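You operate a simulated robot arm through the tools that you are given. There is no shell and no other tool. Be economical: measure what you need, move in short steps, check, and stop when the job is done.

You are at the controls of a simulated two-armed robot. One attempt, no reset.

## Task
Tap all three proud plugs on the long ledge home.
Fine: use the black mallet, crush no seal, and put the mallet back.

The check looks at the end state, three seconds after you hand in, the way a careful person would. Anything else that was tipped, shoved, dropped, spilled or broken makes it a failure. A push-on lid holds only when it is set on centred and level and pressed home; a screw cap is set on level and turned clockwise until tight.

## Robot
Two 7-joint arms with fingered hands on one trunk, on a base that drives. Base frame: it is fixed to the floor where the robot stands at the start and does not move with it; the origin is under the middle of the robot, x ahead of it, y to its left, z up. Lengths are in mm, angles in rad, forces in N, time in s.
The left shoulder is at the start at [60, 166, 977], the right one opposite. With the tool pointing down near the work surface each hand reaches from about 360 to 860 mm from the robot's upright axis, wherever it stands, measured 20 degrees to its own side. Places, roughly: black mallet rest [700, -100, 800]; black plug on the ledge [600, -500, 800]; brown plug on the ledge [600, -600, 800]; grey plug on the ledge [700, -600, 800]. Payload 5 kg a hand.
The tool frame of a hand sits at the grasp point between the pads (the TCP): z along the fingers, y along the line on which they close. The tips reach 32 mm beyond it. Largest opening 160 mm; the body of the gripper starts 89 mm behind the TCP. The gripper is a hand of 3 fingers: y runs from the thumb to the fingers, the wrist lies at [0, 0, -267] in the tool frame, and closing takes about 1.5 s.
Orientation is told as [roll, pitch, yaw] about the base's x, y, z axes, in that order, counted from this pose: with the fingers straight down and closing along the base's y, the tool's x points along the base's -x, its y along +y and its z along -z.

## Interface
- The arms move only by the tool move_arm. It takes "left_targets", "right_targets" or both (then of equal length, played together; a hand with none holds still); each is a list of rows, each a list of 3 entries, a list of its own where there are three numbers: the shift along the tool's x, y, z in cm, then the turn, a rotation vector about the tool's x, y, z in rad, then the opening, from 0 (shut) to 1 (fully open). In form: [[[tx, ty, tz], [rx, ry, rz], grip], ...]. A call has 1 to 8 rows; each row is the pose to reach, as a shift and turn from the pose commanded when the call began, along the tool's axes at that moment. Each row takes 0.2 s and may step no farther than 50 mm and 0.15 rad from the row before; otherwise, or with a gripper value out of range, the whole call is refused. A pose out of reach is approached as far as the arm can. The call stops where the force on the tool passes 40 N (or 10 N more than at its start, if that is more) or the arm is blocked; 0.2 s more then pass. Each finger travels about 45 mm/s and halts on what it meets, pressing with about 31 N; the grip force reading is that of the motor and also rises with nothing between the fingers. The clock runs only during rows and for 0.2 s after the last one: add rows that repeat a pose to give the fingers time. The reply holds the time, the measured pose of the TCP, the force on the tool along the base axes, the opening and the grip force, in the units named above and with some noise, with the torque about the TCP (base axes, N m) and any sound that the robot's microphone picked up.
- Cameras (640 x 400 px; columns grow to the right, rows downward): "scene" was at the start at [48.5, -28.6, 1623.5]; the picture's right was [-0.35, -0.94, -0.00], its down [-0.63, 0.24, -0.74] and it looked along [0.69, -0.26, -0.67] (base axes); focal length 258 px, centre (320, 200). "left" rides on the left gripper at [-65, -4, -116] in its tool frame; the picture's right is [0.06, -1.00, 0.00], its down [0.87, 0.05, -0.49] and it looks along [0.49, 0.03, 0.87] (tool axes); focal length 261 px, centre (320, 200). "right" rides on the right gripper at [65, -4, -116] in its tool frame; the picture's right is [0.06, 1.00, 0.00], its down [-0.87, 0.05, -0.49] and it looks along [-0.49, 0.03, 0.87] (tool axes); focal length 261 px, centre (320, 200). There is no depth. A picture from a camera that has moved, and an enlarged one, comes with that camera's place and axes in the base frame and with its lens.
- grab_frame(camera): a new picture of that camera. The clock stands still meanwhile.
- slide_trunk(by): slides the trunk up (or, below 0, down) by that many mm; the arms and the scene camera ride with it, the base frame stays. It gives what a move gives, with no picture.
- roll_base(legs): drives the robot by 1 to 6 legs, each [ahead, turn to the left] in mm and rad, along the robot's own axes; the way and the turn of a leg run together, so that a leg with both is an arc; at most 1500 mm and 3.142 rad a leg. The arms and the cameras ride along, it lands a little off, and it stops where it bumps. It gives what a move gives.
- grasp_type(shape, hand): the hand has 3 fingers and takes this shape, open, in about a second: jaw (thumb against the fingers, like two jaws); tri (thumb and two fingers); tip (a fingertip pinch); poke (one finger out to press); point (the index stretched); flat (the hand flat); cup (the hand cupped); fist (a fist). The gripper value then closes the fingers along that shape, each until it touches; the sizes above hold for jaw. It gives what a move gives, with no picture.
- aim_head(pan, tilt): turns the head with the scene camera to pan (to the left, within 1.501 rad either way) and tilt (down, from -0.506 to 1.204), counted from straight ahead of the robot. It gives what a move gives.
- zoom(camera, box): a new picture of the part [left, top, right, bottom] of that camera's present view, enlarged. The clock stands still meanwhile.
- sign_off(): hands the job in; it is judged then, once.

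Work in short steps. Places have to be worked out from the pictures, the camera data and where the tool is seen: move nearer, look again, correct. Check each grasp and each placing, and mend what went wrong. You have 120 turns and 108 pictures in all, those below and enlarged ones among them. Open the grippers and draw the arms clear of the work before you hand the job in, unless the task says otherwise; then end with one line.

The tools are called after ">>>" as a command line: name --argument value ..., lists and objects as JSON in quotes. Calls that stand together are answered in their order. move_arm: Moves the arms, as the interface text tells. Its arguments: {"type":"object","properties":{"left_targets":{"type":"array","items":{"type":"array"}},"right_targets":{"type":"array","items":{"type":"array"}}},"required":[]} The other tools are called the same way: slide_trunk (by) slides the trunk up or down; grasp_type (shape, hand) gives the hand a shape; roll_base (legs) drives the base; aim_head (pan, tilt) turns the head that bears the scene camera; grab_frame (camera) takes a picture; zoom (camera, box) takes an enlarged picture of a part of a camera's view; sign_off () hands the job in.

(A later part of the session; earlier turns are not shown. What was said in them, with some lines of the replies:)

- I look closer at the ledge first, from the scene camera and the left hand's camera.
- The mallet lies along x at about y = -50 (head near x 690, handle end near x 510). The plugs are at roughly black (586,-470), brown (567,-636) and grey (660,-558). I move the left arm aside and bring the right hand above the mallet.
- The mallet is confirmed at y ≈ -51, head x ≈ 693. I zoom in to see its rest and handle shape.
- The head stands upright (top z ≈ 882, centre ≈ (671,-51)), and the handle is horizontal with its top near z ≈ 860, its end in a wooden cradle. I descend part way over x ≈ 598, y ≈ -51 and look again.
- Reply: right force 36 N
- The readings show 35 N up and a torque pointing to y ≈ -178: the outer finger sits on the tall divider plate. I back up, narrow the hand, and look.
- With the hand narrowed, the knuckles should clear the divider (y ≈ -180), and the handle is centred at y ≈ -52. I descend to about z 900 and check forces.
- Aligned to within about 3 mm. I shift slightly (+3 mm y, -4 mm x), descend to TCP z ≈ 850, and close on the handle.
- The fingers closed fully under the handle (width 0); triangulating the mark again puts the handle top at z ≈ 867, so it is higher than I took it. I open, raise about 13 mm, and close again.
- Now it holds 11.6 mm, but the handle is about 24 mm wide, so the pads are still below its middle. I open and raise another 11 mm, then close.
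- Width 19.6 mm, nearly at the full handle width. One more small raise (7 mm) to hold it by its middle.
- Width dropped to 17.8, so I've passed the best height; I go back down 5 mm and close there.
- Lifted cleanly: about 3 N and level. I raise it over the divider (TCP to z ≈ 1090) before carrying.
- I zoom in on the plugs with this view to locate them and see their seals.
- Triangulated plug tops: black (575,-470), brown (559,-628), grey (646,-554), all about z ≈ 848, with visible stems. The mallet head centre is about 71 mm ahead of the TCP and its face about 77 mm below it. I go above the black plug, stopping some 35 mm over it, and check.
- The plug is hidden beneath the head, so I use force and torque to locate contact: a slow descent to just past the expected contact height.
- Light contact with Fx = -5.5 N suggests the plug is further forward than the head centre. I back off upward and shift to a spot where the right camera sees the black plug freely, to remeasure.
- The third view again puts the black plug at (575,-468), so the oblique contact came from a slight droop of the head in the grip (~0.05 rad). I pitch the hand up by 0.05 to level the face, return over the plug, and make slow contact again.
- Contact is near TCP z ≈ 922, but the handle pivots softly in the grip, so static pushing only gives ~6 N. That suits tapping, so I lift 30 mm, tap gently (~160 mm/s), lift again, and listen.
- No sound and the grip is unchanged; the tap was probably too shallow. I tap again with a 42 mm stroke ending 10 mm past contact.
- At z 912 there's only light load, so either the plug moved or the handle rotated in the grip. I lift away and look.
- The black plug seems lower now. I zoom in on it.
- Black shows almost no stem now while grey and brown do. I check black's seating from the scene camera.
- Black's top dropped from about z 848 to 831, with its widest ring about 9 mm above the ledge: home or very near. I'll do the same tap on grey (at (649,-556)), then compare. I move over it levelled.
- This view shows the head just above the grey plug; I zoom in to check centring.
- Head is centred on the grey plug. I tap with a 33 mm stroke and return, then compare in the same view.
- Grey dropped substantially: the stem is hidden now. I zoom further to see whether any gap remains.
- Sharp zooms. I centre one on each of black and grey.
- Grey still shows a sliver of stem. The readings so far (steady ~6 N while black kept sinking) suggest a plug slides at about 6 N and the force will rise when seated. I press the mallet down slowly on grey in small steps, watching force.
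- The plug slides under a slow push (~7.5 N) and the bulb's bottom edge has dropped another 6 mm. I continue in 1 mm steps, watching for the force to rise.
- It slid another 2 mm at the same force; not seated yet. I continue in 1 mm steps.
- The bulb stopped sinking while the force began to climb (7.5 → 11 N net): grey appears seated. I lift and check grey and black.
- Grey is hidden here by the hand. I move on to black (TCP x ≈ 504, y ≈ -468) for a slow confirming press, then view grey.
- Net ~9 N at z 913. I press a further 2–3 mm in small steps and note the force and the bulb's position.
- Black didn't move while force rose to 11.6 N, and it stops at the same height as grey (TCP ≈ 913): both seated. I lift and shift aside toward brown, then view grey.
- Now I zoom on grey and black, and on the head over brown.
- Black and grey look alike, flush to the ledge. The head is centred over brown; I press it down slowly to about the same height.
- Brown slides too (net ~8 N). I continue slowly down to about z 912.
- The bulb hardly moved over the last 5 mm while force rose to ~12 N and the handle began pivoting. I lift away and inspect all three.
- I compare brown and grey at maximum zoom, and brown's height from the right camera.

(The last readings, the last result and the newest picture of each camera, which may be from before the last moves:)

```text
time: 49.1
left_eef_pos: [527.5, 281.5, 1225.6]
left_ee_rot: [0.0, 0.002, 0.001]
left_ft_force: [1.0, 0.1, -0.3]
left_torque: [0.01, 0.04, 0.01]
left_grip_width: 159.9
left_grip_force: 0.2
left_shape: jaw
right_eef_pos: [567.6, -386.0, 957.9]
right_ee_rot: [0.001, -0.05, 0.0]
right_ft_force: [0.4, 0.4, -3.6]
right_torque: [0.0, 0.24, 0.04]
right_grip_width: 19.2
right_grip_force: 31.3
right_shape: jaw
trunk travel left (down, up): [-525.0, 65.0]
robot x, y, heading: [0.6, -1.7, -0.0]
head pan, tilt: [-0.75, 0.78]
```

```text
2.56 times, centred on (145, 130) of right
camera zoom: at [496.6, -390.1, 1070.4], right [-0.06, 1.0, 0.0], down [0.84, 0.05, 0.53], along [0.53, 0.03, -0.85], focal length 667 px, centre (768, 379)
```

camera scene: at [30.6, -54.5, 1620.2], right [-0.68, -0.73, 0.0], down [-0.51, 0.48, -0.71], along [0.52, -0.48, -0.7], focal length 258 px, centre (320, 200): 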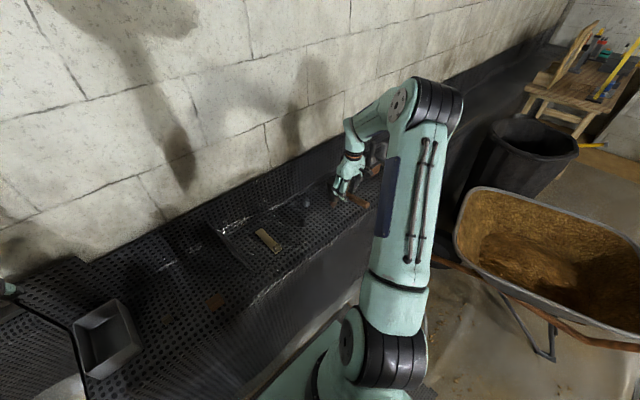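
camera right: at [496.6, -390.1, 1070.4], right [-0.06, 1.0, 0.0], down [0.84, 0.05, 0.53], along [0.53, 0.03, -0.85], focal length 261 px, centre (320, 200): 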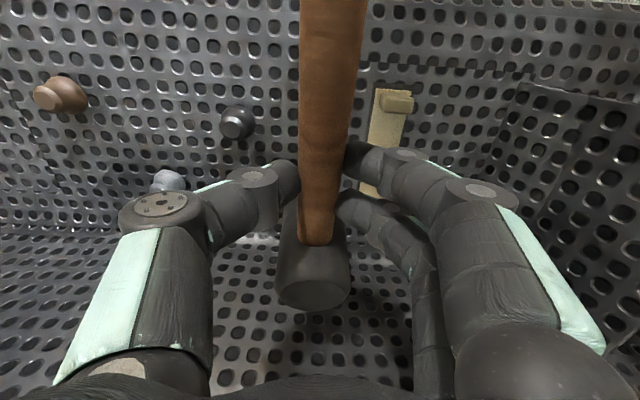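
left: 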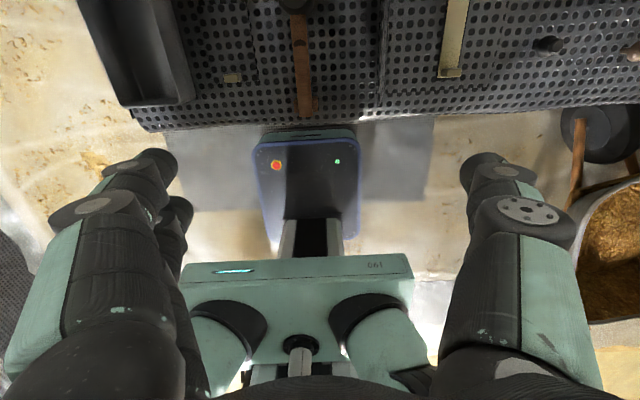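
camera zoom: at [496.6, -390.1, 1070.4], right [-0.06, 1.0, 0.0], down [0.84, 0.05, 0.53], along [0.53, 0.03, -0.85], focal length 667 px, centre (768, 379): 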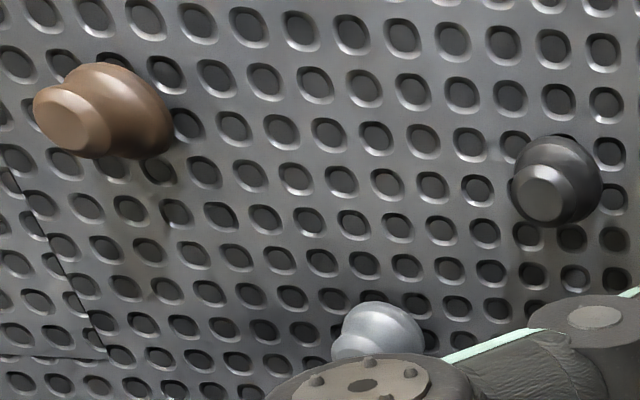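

Tops of brown and black both compute to about z 827, and profiles match. Grey's ring measures perhaps 1 mm higher than brown's, so I give grey one more gentle tap and compare.

>>> move_arm --right_targets '[[[-0.3, -4, 0], [0, 0, 0], 0.0], [[-0.6, -8, 0], [0, 0, 0], 0.0], [[-1, -12, 0], [0, 0, 0], 0.0], [[-1, -16.8, 0], [0, 0, 0], 0.0], [[-1, -16.8, 1.7], [0, 0, 0], 0.0], [[-1, -16.8, 1.7], [0, 0, 0], 0.0], [[-1, -16.8, 4.4], [0, 0, 0], 0.0], [[-1, -16.8, 4.5], [0, 0, 0], 0.0]]'

>>> move_arm --right_targets '[[[0, 0, -1.5], [0, 0, 0], 0.0], [[0, 0, -4.5], [0, 0, 0], 0.0], [[0, 4, -4.5], [0, 0, 0], 0.0], [[0, 8, -4.5], [0, 0, 0], 0.0], [[0, 12, -4.5], [0, 0, 0], 0.0], [[1, 16.8, -4.5], [0, 0, 0], 0.0], [[1, 16.8, -4.5], [0, 0, 0], 0.0]]'

>>> zoom --camera "scene" --box '[303, 194, 327, 212]'

```text
time: 50.9
left_eef_pos: [525.1, 279.8, 1227.0]
left_ee_rot: [0.002, 0.0, 0.0]
left_ft_force: [-0.7, -1.0, 0.3]
left_torque: [-0.01, 0.0, 0.0]
left_grip_width: 159.8
left_grip_force: 0.0
left_shape: jaw
right_eef_pos: [579.6, -556.2, 914.5]
right_ee_rot: [0.0, -0.051, -0.001]
right_ft_force: [-4.1, 0.2, 7.2]
right_torque: [0.06, -0.24, 0.02]
right_grip_width: 19.6
right_grip_force: 30.6
right_shape: jaw
trunk travel left (down, up): [-525.0, 65.0]
robot x, y, heading: [3.4, 0.2, -0.0]
head pan, tilt: [-0.75, 0.78]
```

```text
time: 52.5
left_eef_pos: [525.9, 280.0, 1226.6]
left_ee_rot: [-0.001, -0.002, 0.001]
left_ft_force: [0.4, 0.7, 0.0]
left_torque: [0.01, 0.04, -0.03]
left_grip_width: 159.9
left_grip_force: 0.1
left_shape: jaw
right_eef_pos: [567.2, -386.1, 957.8]
right_ee_rot: [-0.001, -0.049, -0.001]
right_ft_force: [-0.2, -0.6, -4.1]
right_torque: [0.01, 0.18, -0.01]
right_grip_width: 19.2
right_grip_force: 30.3
right_shape: jaw
trunk travel left (down, up): [-525.0, 65.0]
robot x, y, heading: [2.1, 0.2, -0.004]
head pan, tilt: [-0.75, 0.78]
```

```text
16.00 times, centred on (315, 203) of scene
camera zoom: at [30.8, -55.8, 1620.2], right [-0.68, -0.73, 0.0], down [-0.51, 0.48, -0.71], along [0.52, -0.48, -0.7], focal length 4128 px, centre (400, 152)
```

zoom: 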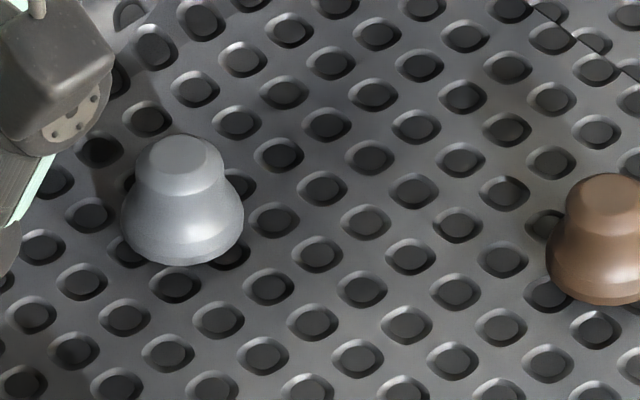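

No change relative to the holes: grey is home. All three are seated, so I return the mallet: raise and level first.

>>> move_arm --right_targets '[[[0, 0, -3.5], [0, 0.02, 0], 0.0], [[0, 0, -7], [0, 0.05, 0], 0.0], [[0, 0, -10.5], [0, 0.05, 0], 0.0], [[0, 0, -13.3], [0, 0.05, 0], 0.0], [[0, 0, -13.3], [0, 0.05, 0], 0.0]]'

>>> aim_head --pan -0.361 --tilt 0.74

```text
time: 53.7
left_eef_pos: [525.9, 279.7, 1225.9]
left_ee_rot: [0.001, 0.001, 0.0]
left_ft_force: [0.3, -0.1, 0.2]
left_torque: [-0.03, 0.03, 0.01]
left_grip_width: 159.8
left_grip_force: 0.0
left_shape: jaw
right_eef_pos: [561.3, -388.7, 1091.1]
right_ee_rot: [0.001, -0.001, 0.002]
right_ft_force: [-1.2, 0.2, -4.1]
right_torque: [0.0, 0.19, -0.01]
right_grip_width: 18.8
right_grip_force: 30.9
right_shape: jaw
trunk travel left (down, up): [-525.0, 65.0]
robot x, y, heading: [-2.0, 1.3, 0.002]
head pan, tilt: [-0.75, 0.78]
```

```text
time: 54.5
left_eef_pos: [525.5, 279.2, 1226.4]
left_ee_rot: [0.0, 0.0, 0.001]
left_ft_force: [0.3, 0.0, 0.3]
left_torque: [0.0, 0.02, 0.02]
left_grip_width: 160.2
left_grip_force: 0.0
left_shape: jaw
right_eef_pos: [561.8, -387.6, 1090.8]
right_ee_rot: [-0.001, 0.001, -0.001]
right_ft_force: [0.1, -0.2, -4.0]
right_torque: [0.02, 0.22, 0.0]
right_grip_width: 19.2
right_grip_force: 31.1
right_shape: jaw
trunk travel left (down, up): [-525.0, 65.0]
robot x, y, heading: [-3.5, -1.3, -0.004]
head pan, tilt: [-0.361, 0.74]
```

Now I carry it at z ≈ 1090 to (594,-52).

>>> move_arm --right_targets '[[[-0.4, 4.3, 0], [0, 0, 0], 0.0], [[-0.8, 8.6, 0], [0, 0, 0], 0.0], [[-1.2, 12.9, 0], [0, 0, 0], 0.0], [[-1.6, 17.2, 0], [0, 0, 0], 0.0], [[-2.0, 21.5, 0], [0, 0, 0], 0.0], [[-2.4, 25.8, 0], [0, 0, 0], 0.0], [[-2.8, 30.1, 0], [0, 0, 0], 0.0], [[-3.2, 33.6, 0], [0, 0, 0], 0.0]]'

>>> move_arm --right_targets '[[[0, 0, 4], [0, 0, 0], 0.0], [[0, 0, 8], [0, 0, 0], 0.0], [[0, 0, 12], [0, 0, 0], 0.0], [[0, 0, 14], [0, 0, 0], 0.0], [[0, 0, 14], [0, 0, 0], 0.0]]'

>>> grab_frame --camera "right"

>>> zoom --camera "scene" --box '[210, 190, 330, 300]'

```text
time: 56.3
left_eef_pos: [526.2, 281.3, 1225.9]
left_ee_rot: [0.002, -0.001, 0.001]
left_ft_force: [0.0, 0.0, -1.4]
left_torque: [0.0, 0.05, 0.01]
left_grip_width: 159.8
left_grip_force: 0.3
left_shape: jaw
right_eef_pos: [595.0, -49.3, 1091.6]
right_ee_rot: [0.001, 0.0, -0.001]
right_ft_force: [0.4, 0.2, -3.7]
right_torque: [-0.02, 0.2, 0.01]
right_grip_width: 18.9
right_grip_force: 31.0
right_shape: jaw
trunk travel left (down, up): [-525.0, 65.0]
robot x, y, heading: [-2.1, -0.1, 0.004]
head pan, tilt: [-0.361, 0.74]
```

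```text
time: 57.5
left_eef_pos: [525.2, 280.4, 1226.5]
left_ee_rot: [0.0, -0.001, 0.002]
left_ft_force: [-0.3, 0.2, 0.6]
left_torque: [-0.03, 0.01, 0.0]
left_grip_width: 159.9
left_grip_force: 0.1
left_shape: jaw
right_eef_pos: [593.3, -50.8, 951.0]
right_ee_rot: [0.0, -0.002, 0.0]
right_ft_force: [0.2, 0.1, -4.2]
right_torque: [0.0, 0.19, -0.01]
right_grip_width: 18.7
right_grip_force: 31.6
right_shape: jaw
trunk travel left (down, up): [-525.0, 65.0]
robot x, y, heading: [0.7, 1.1, -0.002]
head pan, tilt: [-0.361, 0.74]
```

```text
39 pictures are left
camera right: at [527.3, -55.2, 1066.5], right [-0.06, 1.0, 0.0], down [0.87, 0.05, 0.49], along [0.49, 0.03, -0.87], focal length 261 px, centre (320, 200)
```

right: 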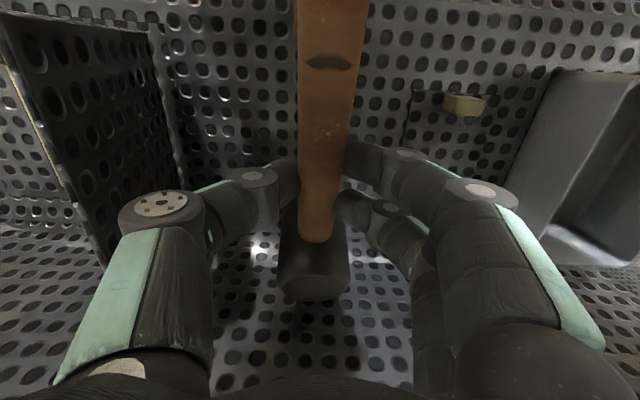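

```text
3.64 times, centred on (270, 245) of scene
camera zoom: at [48.9, -28.3, 1623.5], right [-0.35, -0.94, 0.0], down [-0.63, 0.24, -0.74], along [0.69, -0.26, -0.67], focal length 938 px, centre (502, 36)
```

zoom: 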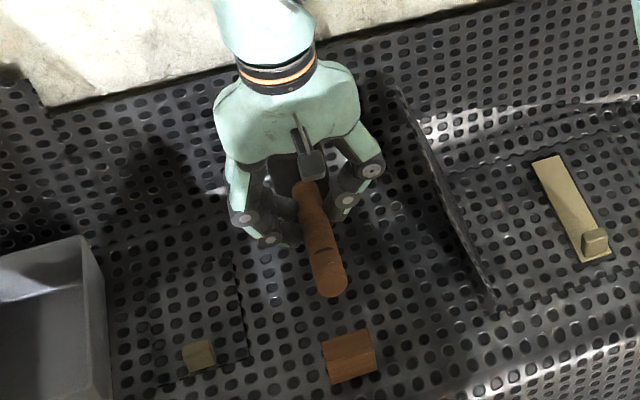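

The handle has pivoted in the grip: its tail is higher than level by about 0.24 rad (head low). I pitch the hand by -0.24 to level the mallet before setting it down, then look.

>>> move_arm --right_targets '[[[0, 0, 0], [0, -0.08, 0], 0.0], [[0.2, 0, 0], [0, -0.16, 0], 0.0], [[0.5, 0, 0], [0, -0.24, 0], 0.0], [[0.5, 0, 0], [0, -0.24, 0], 0.0]]'

>>> zoom --camera "scene" --box '[210, 190, 330, 300]'

>>> grab_frame --camera "right"

```text
time: 58.5
left_eef_pos: [525.5, 279.6, 1226.1]
left_ee_rot: [-0.001, 0.0, 0.001]
left_ft_force: [0.2, -0.1, -0.3]
left_torque: [-0.02, 0.0, -0.01]
left_grip_width: 159.9
left_grip_force: 0.1
left_shape: jaw
right_eef_pos: [587.4, -50.6, 950.3]
right_ee_rot: [0.002, -0.243, -0.001]
right_ft_force: [-0.4, 0.0, -3.7]
right_torque: [0.01, 0.27, 0.04]
right_grip_width: 19.1
right_grip_force: 31.2
right_shape: jaw
trunk travel left (down, up): [-525.0, 65.0]
robot x, y, heading: [-1.3, 0.0, -0.003]
head pan, tilt: [-0.361, 0.74]
```

```text
3.64 times, centred on (270, 245) of scene
camera zoom: at [49.3, -28.5, 1623.5], right [-0.35, -0.94, 0.0], down [-0.63, 0.24, -0.74], along [0.69, -0.26, -0.67], focal length 938 px, centre (502, 36)
```

zoom: 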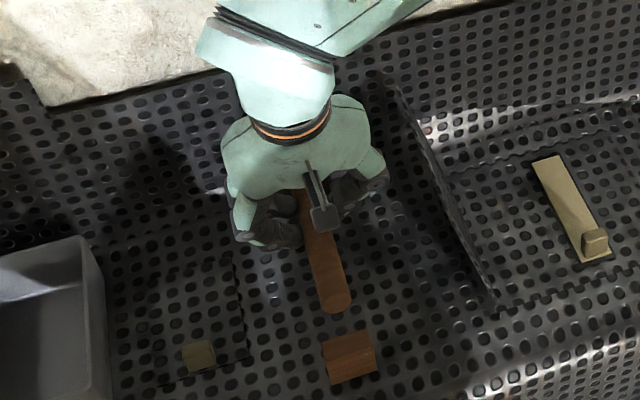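

```text
36 pictures are left
camera right: at [497.2, -55.3, 1047.5], right [-0.06, 1.0, -0.01], down [0.73, 0.05, 0.68], along [0.68, 0.03, -0.73], focal length 261 px, centre (320, 200)
```

right: 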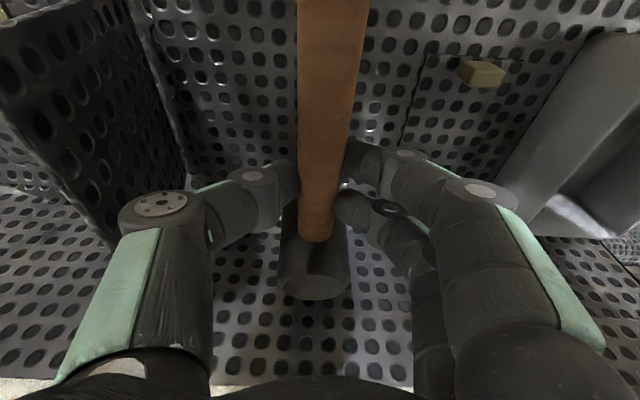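

The mallet is nearly level now (tail z ≈ 929 as expected). I lower straight down 60 mm (compensating the tool tilt), with -1.5 mm in y, then look.

>>> move_arm --right_targets '[[[0.3, -0.15, 1.5], [0, 0, 0], 0.0], [[0.65, -0.15, 3], [0, 0, 0], 0.0], [[1.0, -0.15, 4.5], [0, 0, 0], 0.0], [[1.33, -0.15, 5.83], [0, 0, 0], 0.0], [[1.33, -0.15, 5.83], [0, 0, 0], 0.0]]'

>>> zoom --camera "scene" --box '[220, 200, 320, 290]'

>>> grab_frame --camera "right"

```text
time: 59.7
left_eef_pos: [524.8, 280.2, 1225.8]
left_ee_rot: [-0.002, -0.001, 0.0]
left_ft_force: [-0.1, 1.6, 0.4]
left_torque: [0.03, 0.0, 0.01]
left_grip_width: 160.0
left_grip_force: 0.0
left_shape: jaw
right_eef_pos: [588.3, -53.8, 890.0]
right_ee_rot: [0.001, -0.24, 0.0]
right_ft_force: [-0.7, 0.0, -3.4]
right_torque: [-0.04, 0.24, 0.01]
right_grip_width: 19.0
right_grip_force: 31.2
right_shape: jaw
trunk travel left (down, up): [-525.0, 65.0]
robot x, y, heading: [4.2, 0.6, -0.004]
head pan, tilt: [-0.361, 0.74]
```

```text
4.44 times, centred on (270, 245) of scene
camera zoom: at [48.8, -28.4, 1623.6], right [-0.35, -0.94, 0.0], down [-0.63, 0.24, -0.74], along [0.69, -0.26, -0.67], focal length 1146 px, centre (542, 0)
```

zoom: 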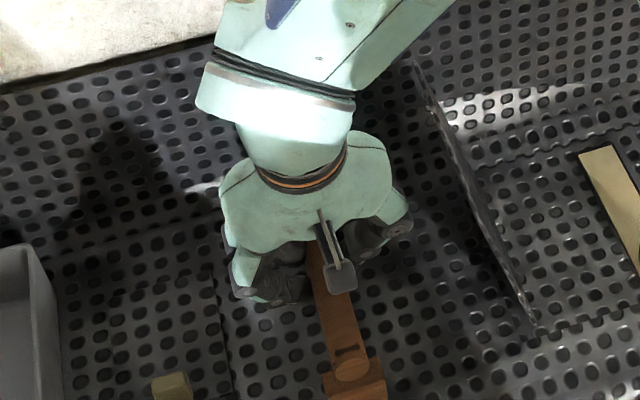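

```text
34 pictures are left
camera right: at [497.8, -56.8, 988.1], right [-0.06, 1.0, -0.01], down [0.73, 0.05, 0.68], along [0.68, 0.03, -0.73], focal length 261 px, centre (320, 200)
```

right: 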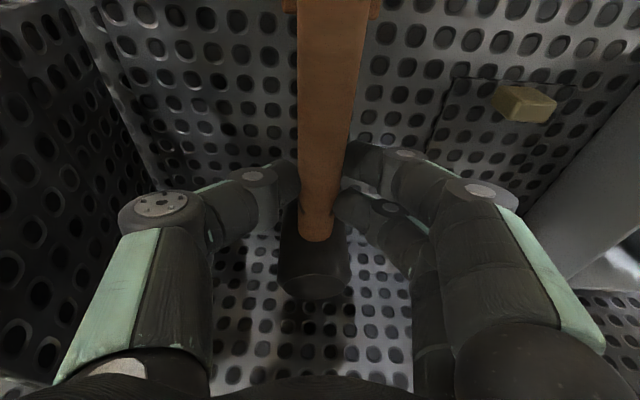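

The tail is directly over its cradle. I lower the last ~12 mm slowly, watching for contact.

>>> move_arm --right_targets '[[[0.1, 0, 0.4], [0, 0, 0], 0.0], [[0.17, 0, 0.7], [0, 0, 0], 0.0], [[0.24, 0, 0.97], [0, 0, 0], 0.0], [[0.24, 0, 0.97], [0, 0, 0], 0.0]]'

>>> move_arm --right_targets '[[[0.05, 0, 0.2], [0, 0, 0], 0.0], [[0.07, 0, 0.3], [0, 0, 0], 0.0], [[0.07, 0, 0.3], [0, 0, 0], 0.0]]'

>>> zoom --camera "scene" --box '[220, 210, 320, 300]'

>>> grab_frame --camera "right"

```text
time: 60.7
left_eef_pos: [525.8, 279.7, 1227.2]
left_ee_rot: [0.0, 0.0, 0.001]
left_ft_force: [-0.4, 0.1, -0.2]
left_torque: [0.0, 0.02, 0.02]
left_grip_width: 160.0
left_grip_force: 0.1
left_shape: jaw
right_eef_pos: [588.2, -52.2, 881.2]
right_ee_rot: [0.0, -0.24, 0.001]
right_ft_force: [-3.6, -0.7, 1.8]
right_torque: [0.05, 0.04, -0.03]
right_grip_width: 19.1
right_grip_force: 31.8
right_shape: jaw
trunk travel left (down, up): [-525.0, 65.0]
robot x, y, heading: [0.6, 2.5, 0.003]
head pan, tilt: [-0.361, 0.74]
```

```text
time: 61.5
left_eef_pos: [523.6, 279.5, 1226.2]
left_ee_rot: [-0.001, 0.002, -0.001]
left_ft_force: [0.8, -0.2, 0.0]
left_torque: [0.02, 0.0, 0.02]
left_grip_width: 160.0
left_grip_force: 0.0
left_shape: jaw
right_eef_pos: [588.1, -53.2, 880.0]
right_ee_rot: [0.001, -0.243, 0.0]
right_ft_force: [-5.1, -1.9, 8.4]
right_torque: [0.07, -0.05, -0.01]
right_grip_width: 19.4
right_grip_force: 31.1
right_shape: jaw
trunk travel left (down, up): [-525.0, 65.0]
robot x, y, heading: [-4.6, -0.7, -0.002]
head pan, tilt: [-0.361, 0.74]
```

```text
4.44 times, centred on (270, 255) of scene
camera zoom: at [47.4, -28.5, 1623.7], right [-0.35, -0.94, 0.0], down [-0.63, 0.24, -0.74], along [0.69, -0.26, -0.67], focal length 1146 px, centre (542, -44)
```

zoom: 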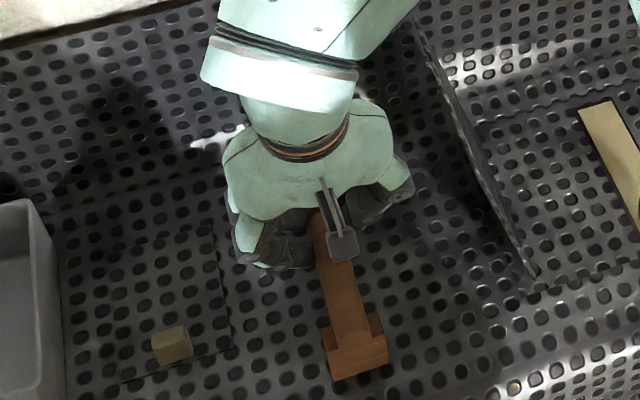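

```text
32 pictures are left
camera right: at [497.0, -56.8, 975.7], right [-0.06, 1.0, -0.01], down [0.73, 0.05, 0.69], along [0.68, 0.03, -0.73], focal length 261 px, centre (320, 200)
```

right: 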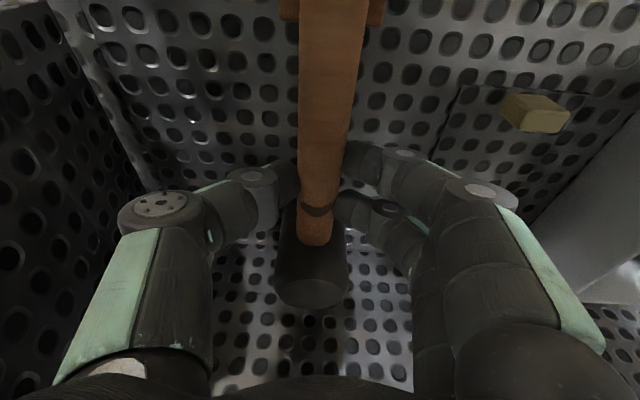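

Contact (net ~12 N) and the tail sits in its cradle as originally. I ease up a millimetre, open, and check before rising.

>>> move_arm --right_targets '[[[-0.03, 0, -0.12], [0, 0, 0], 0.0], [[-0.03, 0, -0.12], [0, 0, 0], 0.15], [[-0.03, 0, -0.12], [0, 0, 0], 0.25], [[-0.03, 0, -0.12], [0, 0, 0], 0.35], [[-0.03, 0, -0.12], [0, 0, 0], 0.38], [[-0.03, 0, -0.12], [0, 0, 0], 0.38]]'

>>> grab_frame --camera "right"

```text
time: 62.9
left_eef_pos: [526.4, 279.9, 1226.6]
left_ee_rot: [0.0, 0.001, 0.0]
left_ft_force: [0.0, -0.3, -0.2]
left_torque: [-0.01, -0.02, 0.01]
left_grip_width: 160.0
left_grip_force: 0.1
left_shape: jaw
right_eef_pos: [588.6, -53.5, 879.4]
right_ee_rot: [-0.001, -0.24, 0.0]
right_ft_force: [-0.2, -0.8, 0.2]
right_torque: [0.0, -0.01, 0.0]
right_grip_width: 60.1
right_grip_force: 0.1
right_shape: jaw
trunk travel left (down, up): [-525.0, 65.0]
robot x, y, heading: [-2.9, -1.5, -0.003]
head pan, tilt: [-0.361, 0.74]
```

```text
31 pictures are left
camera right: at [497.8, -56.6, 976.3], right [-0.06, 1.0, -0.01], down [0.73, 0.05, 0.68], along [0.68, 0.03, -0.73], focal length 261 px, centre (320, 200)
```

right: 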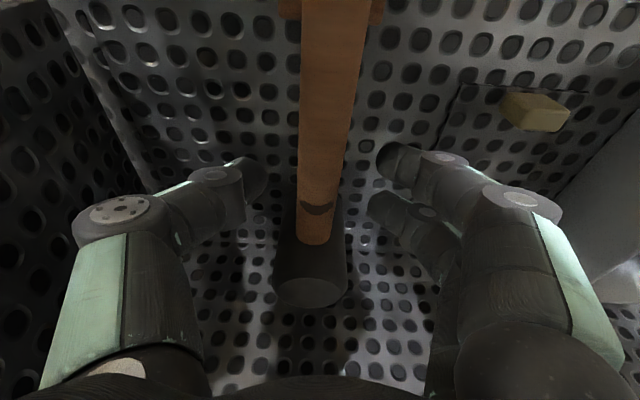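

Released with the fingers clear of the handle on both sides. I rise straight up, keeping the hand narrow past the divider, and level it.

>>> move_arm --right_targets '[[[-0.7, 0, -2.9], [0, 0, 0], 0.38], [[-1.4, 0, -5.8], [0, 0, 0], 0.38], [[-2.1, 0, -8.7], [0, 0, 0], 0.38], [[-2.9, 0, -11.7], [0, 0.08, 0], 0.38], [[-3.6, 0, -14.6], [0, 0.16, 0], 0.38], [[-4.5, 0, -18.5], [0, 0.24, 0], 0.38], [[-5.4, 0, -22.5], [0, 0.24, 0], 0.38]]'

>>> grab_frame --camera "right"

>>> zoom --camera "scene" --box '[220, 210, 320, 300]'

```text
time: 64.5
left_eef_pos: [524.5, 279.3, 1225.9]
left_ee_rot: [0.001, 0.0, 0.0]
left_ft_force: [-0.2, 0.1, -0.2]
left_torque: [-0.02, -0.01, 0.04]
left_grip_width: 159.9
left_grip_force: 0.1
left_shape: jaw
right_eef_pos: [588.1, -53.2, 1111.1]
right_ee_rot: [0.001, 0.003, 0.0]
right_ft_force: [-0.2, -0.6, 0.3]
right_torque: [0.03, 0.0, 0.01]
right_grip_width: 60.5
right_grip_force: 0.0
right_shape: jaw
trunk travel left (down, up): [-525.0, 65.0]
robot x, y, heading: [1.4, -2.7, 0.002]
head pan, tilt: [-0.361, 0.74]
```

```text
30 pictures are left
camera right: at [521.6, -56.4, 1227.7], right [-0.06, 1.0, 0.0], down [0.87, 0.05, 0.49], along [0.49, 0.03, -0.87], focal length 261 px, centre (320, 200)
```

right: 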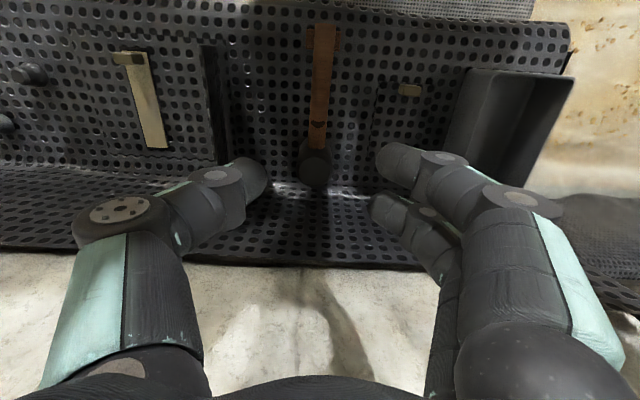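

```text
4.44 times, centred on (270, 255) of scene
camera zoom: at [47.6, -28.4, 1623.6], right [-0.35, -0.94, 0.0], down [-0.63, 0.24, -0.74], along [0.69, -0.26, -0.67], focal length 1146 px, centre (542, -44)
```

zoom: 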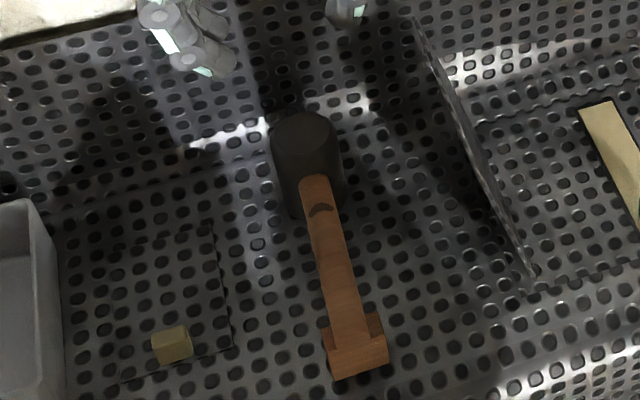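

The mallet is back nearly exactly as at the start. I zoom to check the tail in the cradle, and re-check the plugs from above.

>>> zoom --camera "scene" --box '[275, 260, 325, 300]'

>>> zoom --camera "scene" --box '[320, 160, 500, 280]'

```text
10.00 times, centred on (300, 280) of scene
camera zoom: at [47.6, -28.4, 1623.6], right [-0.35, -0.94, 0.0], down [-0.63, 0.24, -0.74], along [0.69, -0.26, -0.67], focal length 2580 px, centre (520, -600)
```

zoom: 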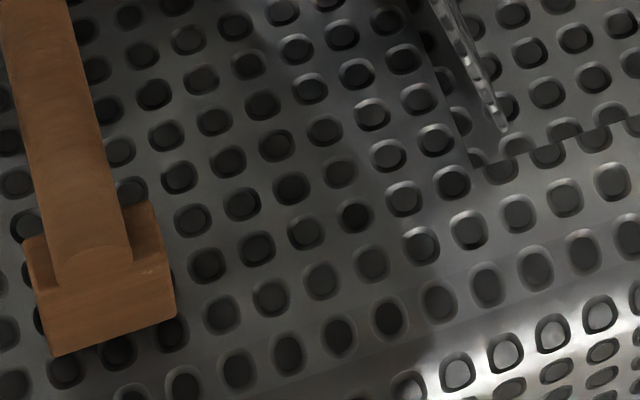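

```text
3.33 times, centred on (410, 220) of scene
camera zoom: at [47.6, -28.4, 1623.6], right [-0.35, -0.94, 0.0], down [-0.63, 0.24, -0.74], along [0.69, -0.26, -0.67], focal length 860 px, centre (20, 133)
```

zoom: 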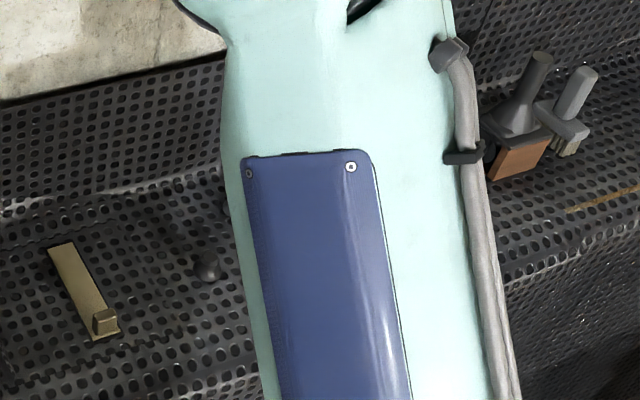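

The tail is in the cradle notch. I take the right hand back toward its starting place, and view the plugs a last time unobstructed.

>>> move_arm --right_targets '[[[0.6, -4.4, -0.5], [0, 0, 0], 0.38], [[1.2, -8.8, -1], [0, 0, 0], 0.38], [[1.8, -13.2, -1], [0, 0, 0], 0.5], [[2.4, -17.6, -1], [0, 0, 0], 0.7], [[3, -22, -1], [0, 0, 0], 1], [[3.6, -26.4, -1], [0, 0, 0], 1], [[4.2, -30.8, -1], [0, 0, 0], 1], [[4.8, -35.2, -1], [0, 0, 0], 1]]'

>>> zoom --camera "right" --box '[70, 80, 330, 230]'

```text
time: 66.3
left_eef_pos: [525.8, 278.9, 1227.1]
left_ee_rot: [0.001, -0.001, 0.001]
left_ft_force: [0.9, -0.7, -0.5]
left_torque: [-0.01, -0.04, 0.03]
left_grip_width: 160.0
left_grip_force: 0.1
left_shape: jaw
right_eef_pos: [539.5, -406.7, 1120.9]
right_ee_rot: [0.002, 0.0, 0.002]
right_ft_force: [0.6, -0.1, 0.0]
right_torque: [0.07, 0.02, -0.01]
right_grip_width: 159.8
right_grip_force: 0.1
right_shape: jaw
trunk travel left (down, up): [-525.0, 65.0]
robot x, y, heading: [1.6, 1.0, 0.0]
head pan, tilt: [-0.361, 0.74]
```

```text
2.46 times, centred on (200, 155) of right
camera zoom: at [474.5, -409.7, 1236.7], right [-0.06, 1.0, 0.0], down [0.87, 0.05, 0.49], along [0.49, 0.03, -0.87], focal length 642 px, centre (615, 311)
```

zoom: 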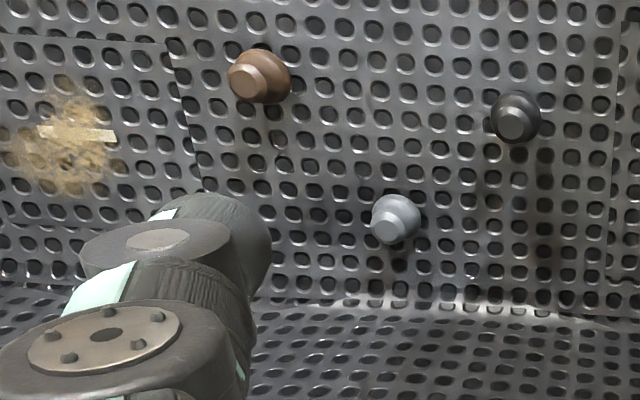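

All three plugs sit flush with no stem showing. I draw the right arm back up to its starting place and take a last scene look.

>>> move_arm --right_targets '[[[3, -1, -3], [0, 0, 0], 1], [[6, -2, -6], [0, 0, 0], 1], [[9, -3, -9], [0, 0, 0], 1], [[12, -4, -12], [0, 0, 0], 1]]'

>>> zoom --camera "scene" --box '[150, 160, 500, 320]'

>>> zoom --camera "scene" --box '[365, 200, 430, 245]'

```text
time: 67.3
left_eef_pos: [525.5, 280.9, 1226.7]
left_ee_rot: [0.0, 0.0, -0.001]
left_ft_force: [-0.9, -0.1, -0.2]
left_torque: [-0.04, -0.03, -0.01]
left_grip_width: 160.0
left_grip_force: 0.1
left_shape: jaw
right_eef_pos: [419.2, -444.6, 1240.1]
right_ee_rot: [0.001, -0.001, 0.0]
right_ft_force: [-0.2, -1.3, -0.4]
right_torque: [-0.04, 0.02, -0.02]
right_grip_width: 159.8
right_grip_force: 0.0
right_shape: jaw
trunk travel left (down, up): [-525.0, 65.0]
robot x, y, heading: [0.9, -0.1, -0.001]
head pan, tilt: [-0.361, 0.74]
```

```text
1.83 times, centred on (325, 240) of scene
camera zoom: at [47.6, -28.4, 1623.6], right [-0.35, -0.94, 0.0], down [-0.63, 0.24, -0.74], along [0.69, -0.26, -0.67], focal length 472 px, centre (311, 127)
```

zoom: 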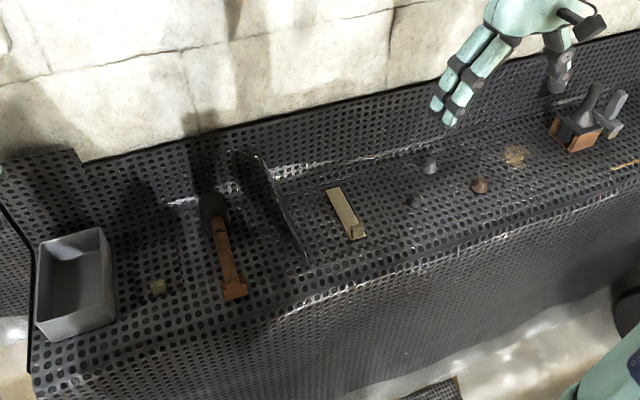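

```text
8.89 times, centred on (398, 222) of scene
camera zoom: at [47.6, -28.4, 1623.6], right [-0.35, -0.94, 0.0], down [-0.63, 0.24, -0.74], along [0.69, -0.26, -0.67], focal length 2293 px, centre (-369, 0)
```

zoom: 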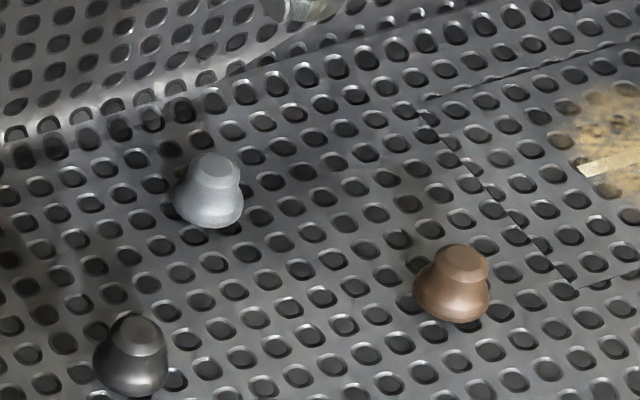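

All three plugs sit flush, the mallet is on its rest, everything else looks unmoved, and both hands are open and clear. I hand in.

>>> sign_off

```text
The job is handed in.
```

I drove the black, grey and brown plugs home with the black mallet, mostly by slow pressing at about 12 N or less plus a few light taps, then put the mallet back on its rest. In the last pictures no stem shows on any plug and nothing else looks moved, though early on one open finger bumped the divider plate (about 35 N). I saw no sign of a crushed seal, but the undersides of the plugs could not be seen directly.
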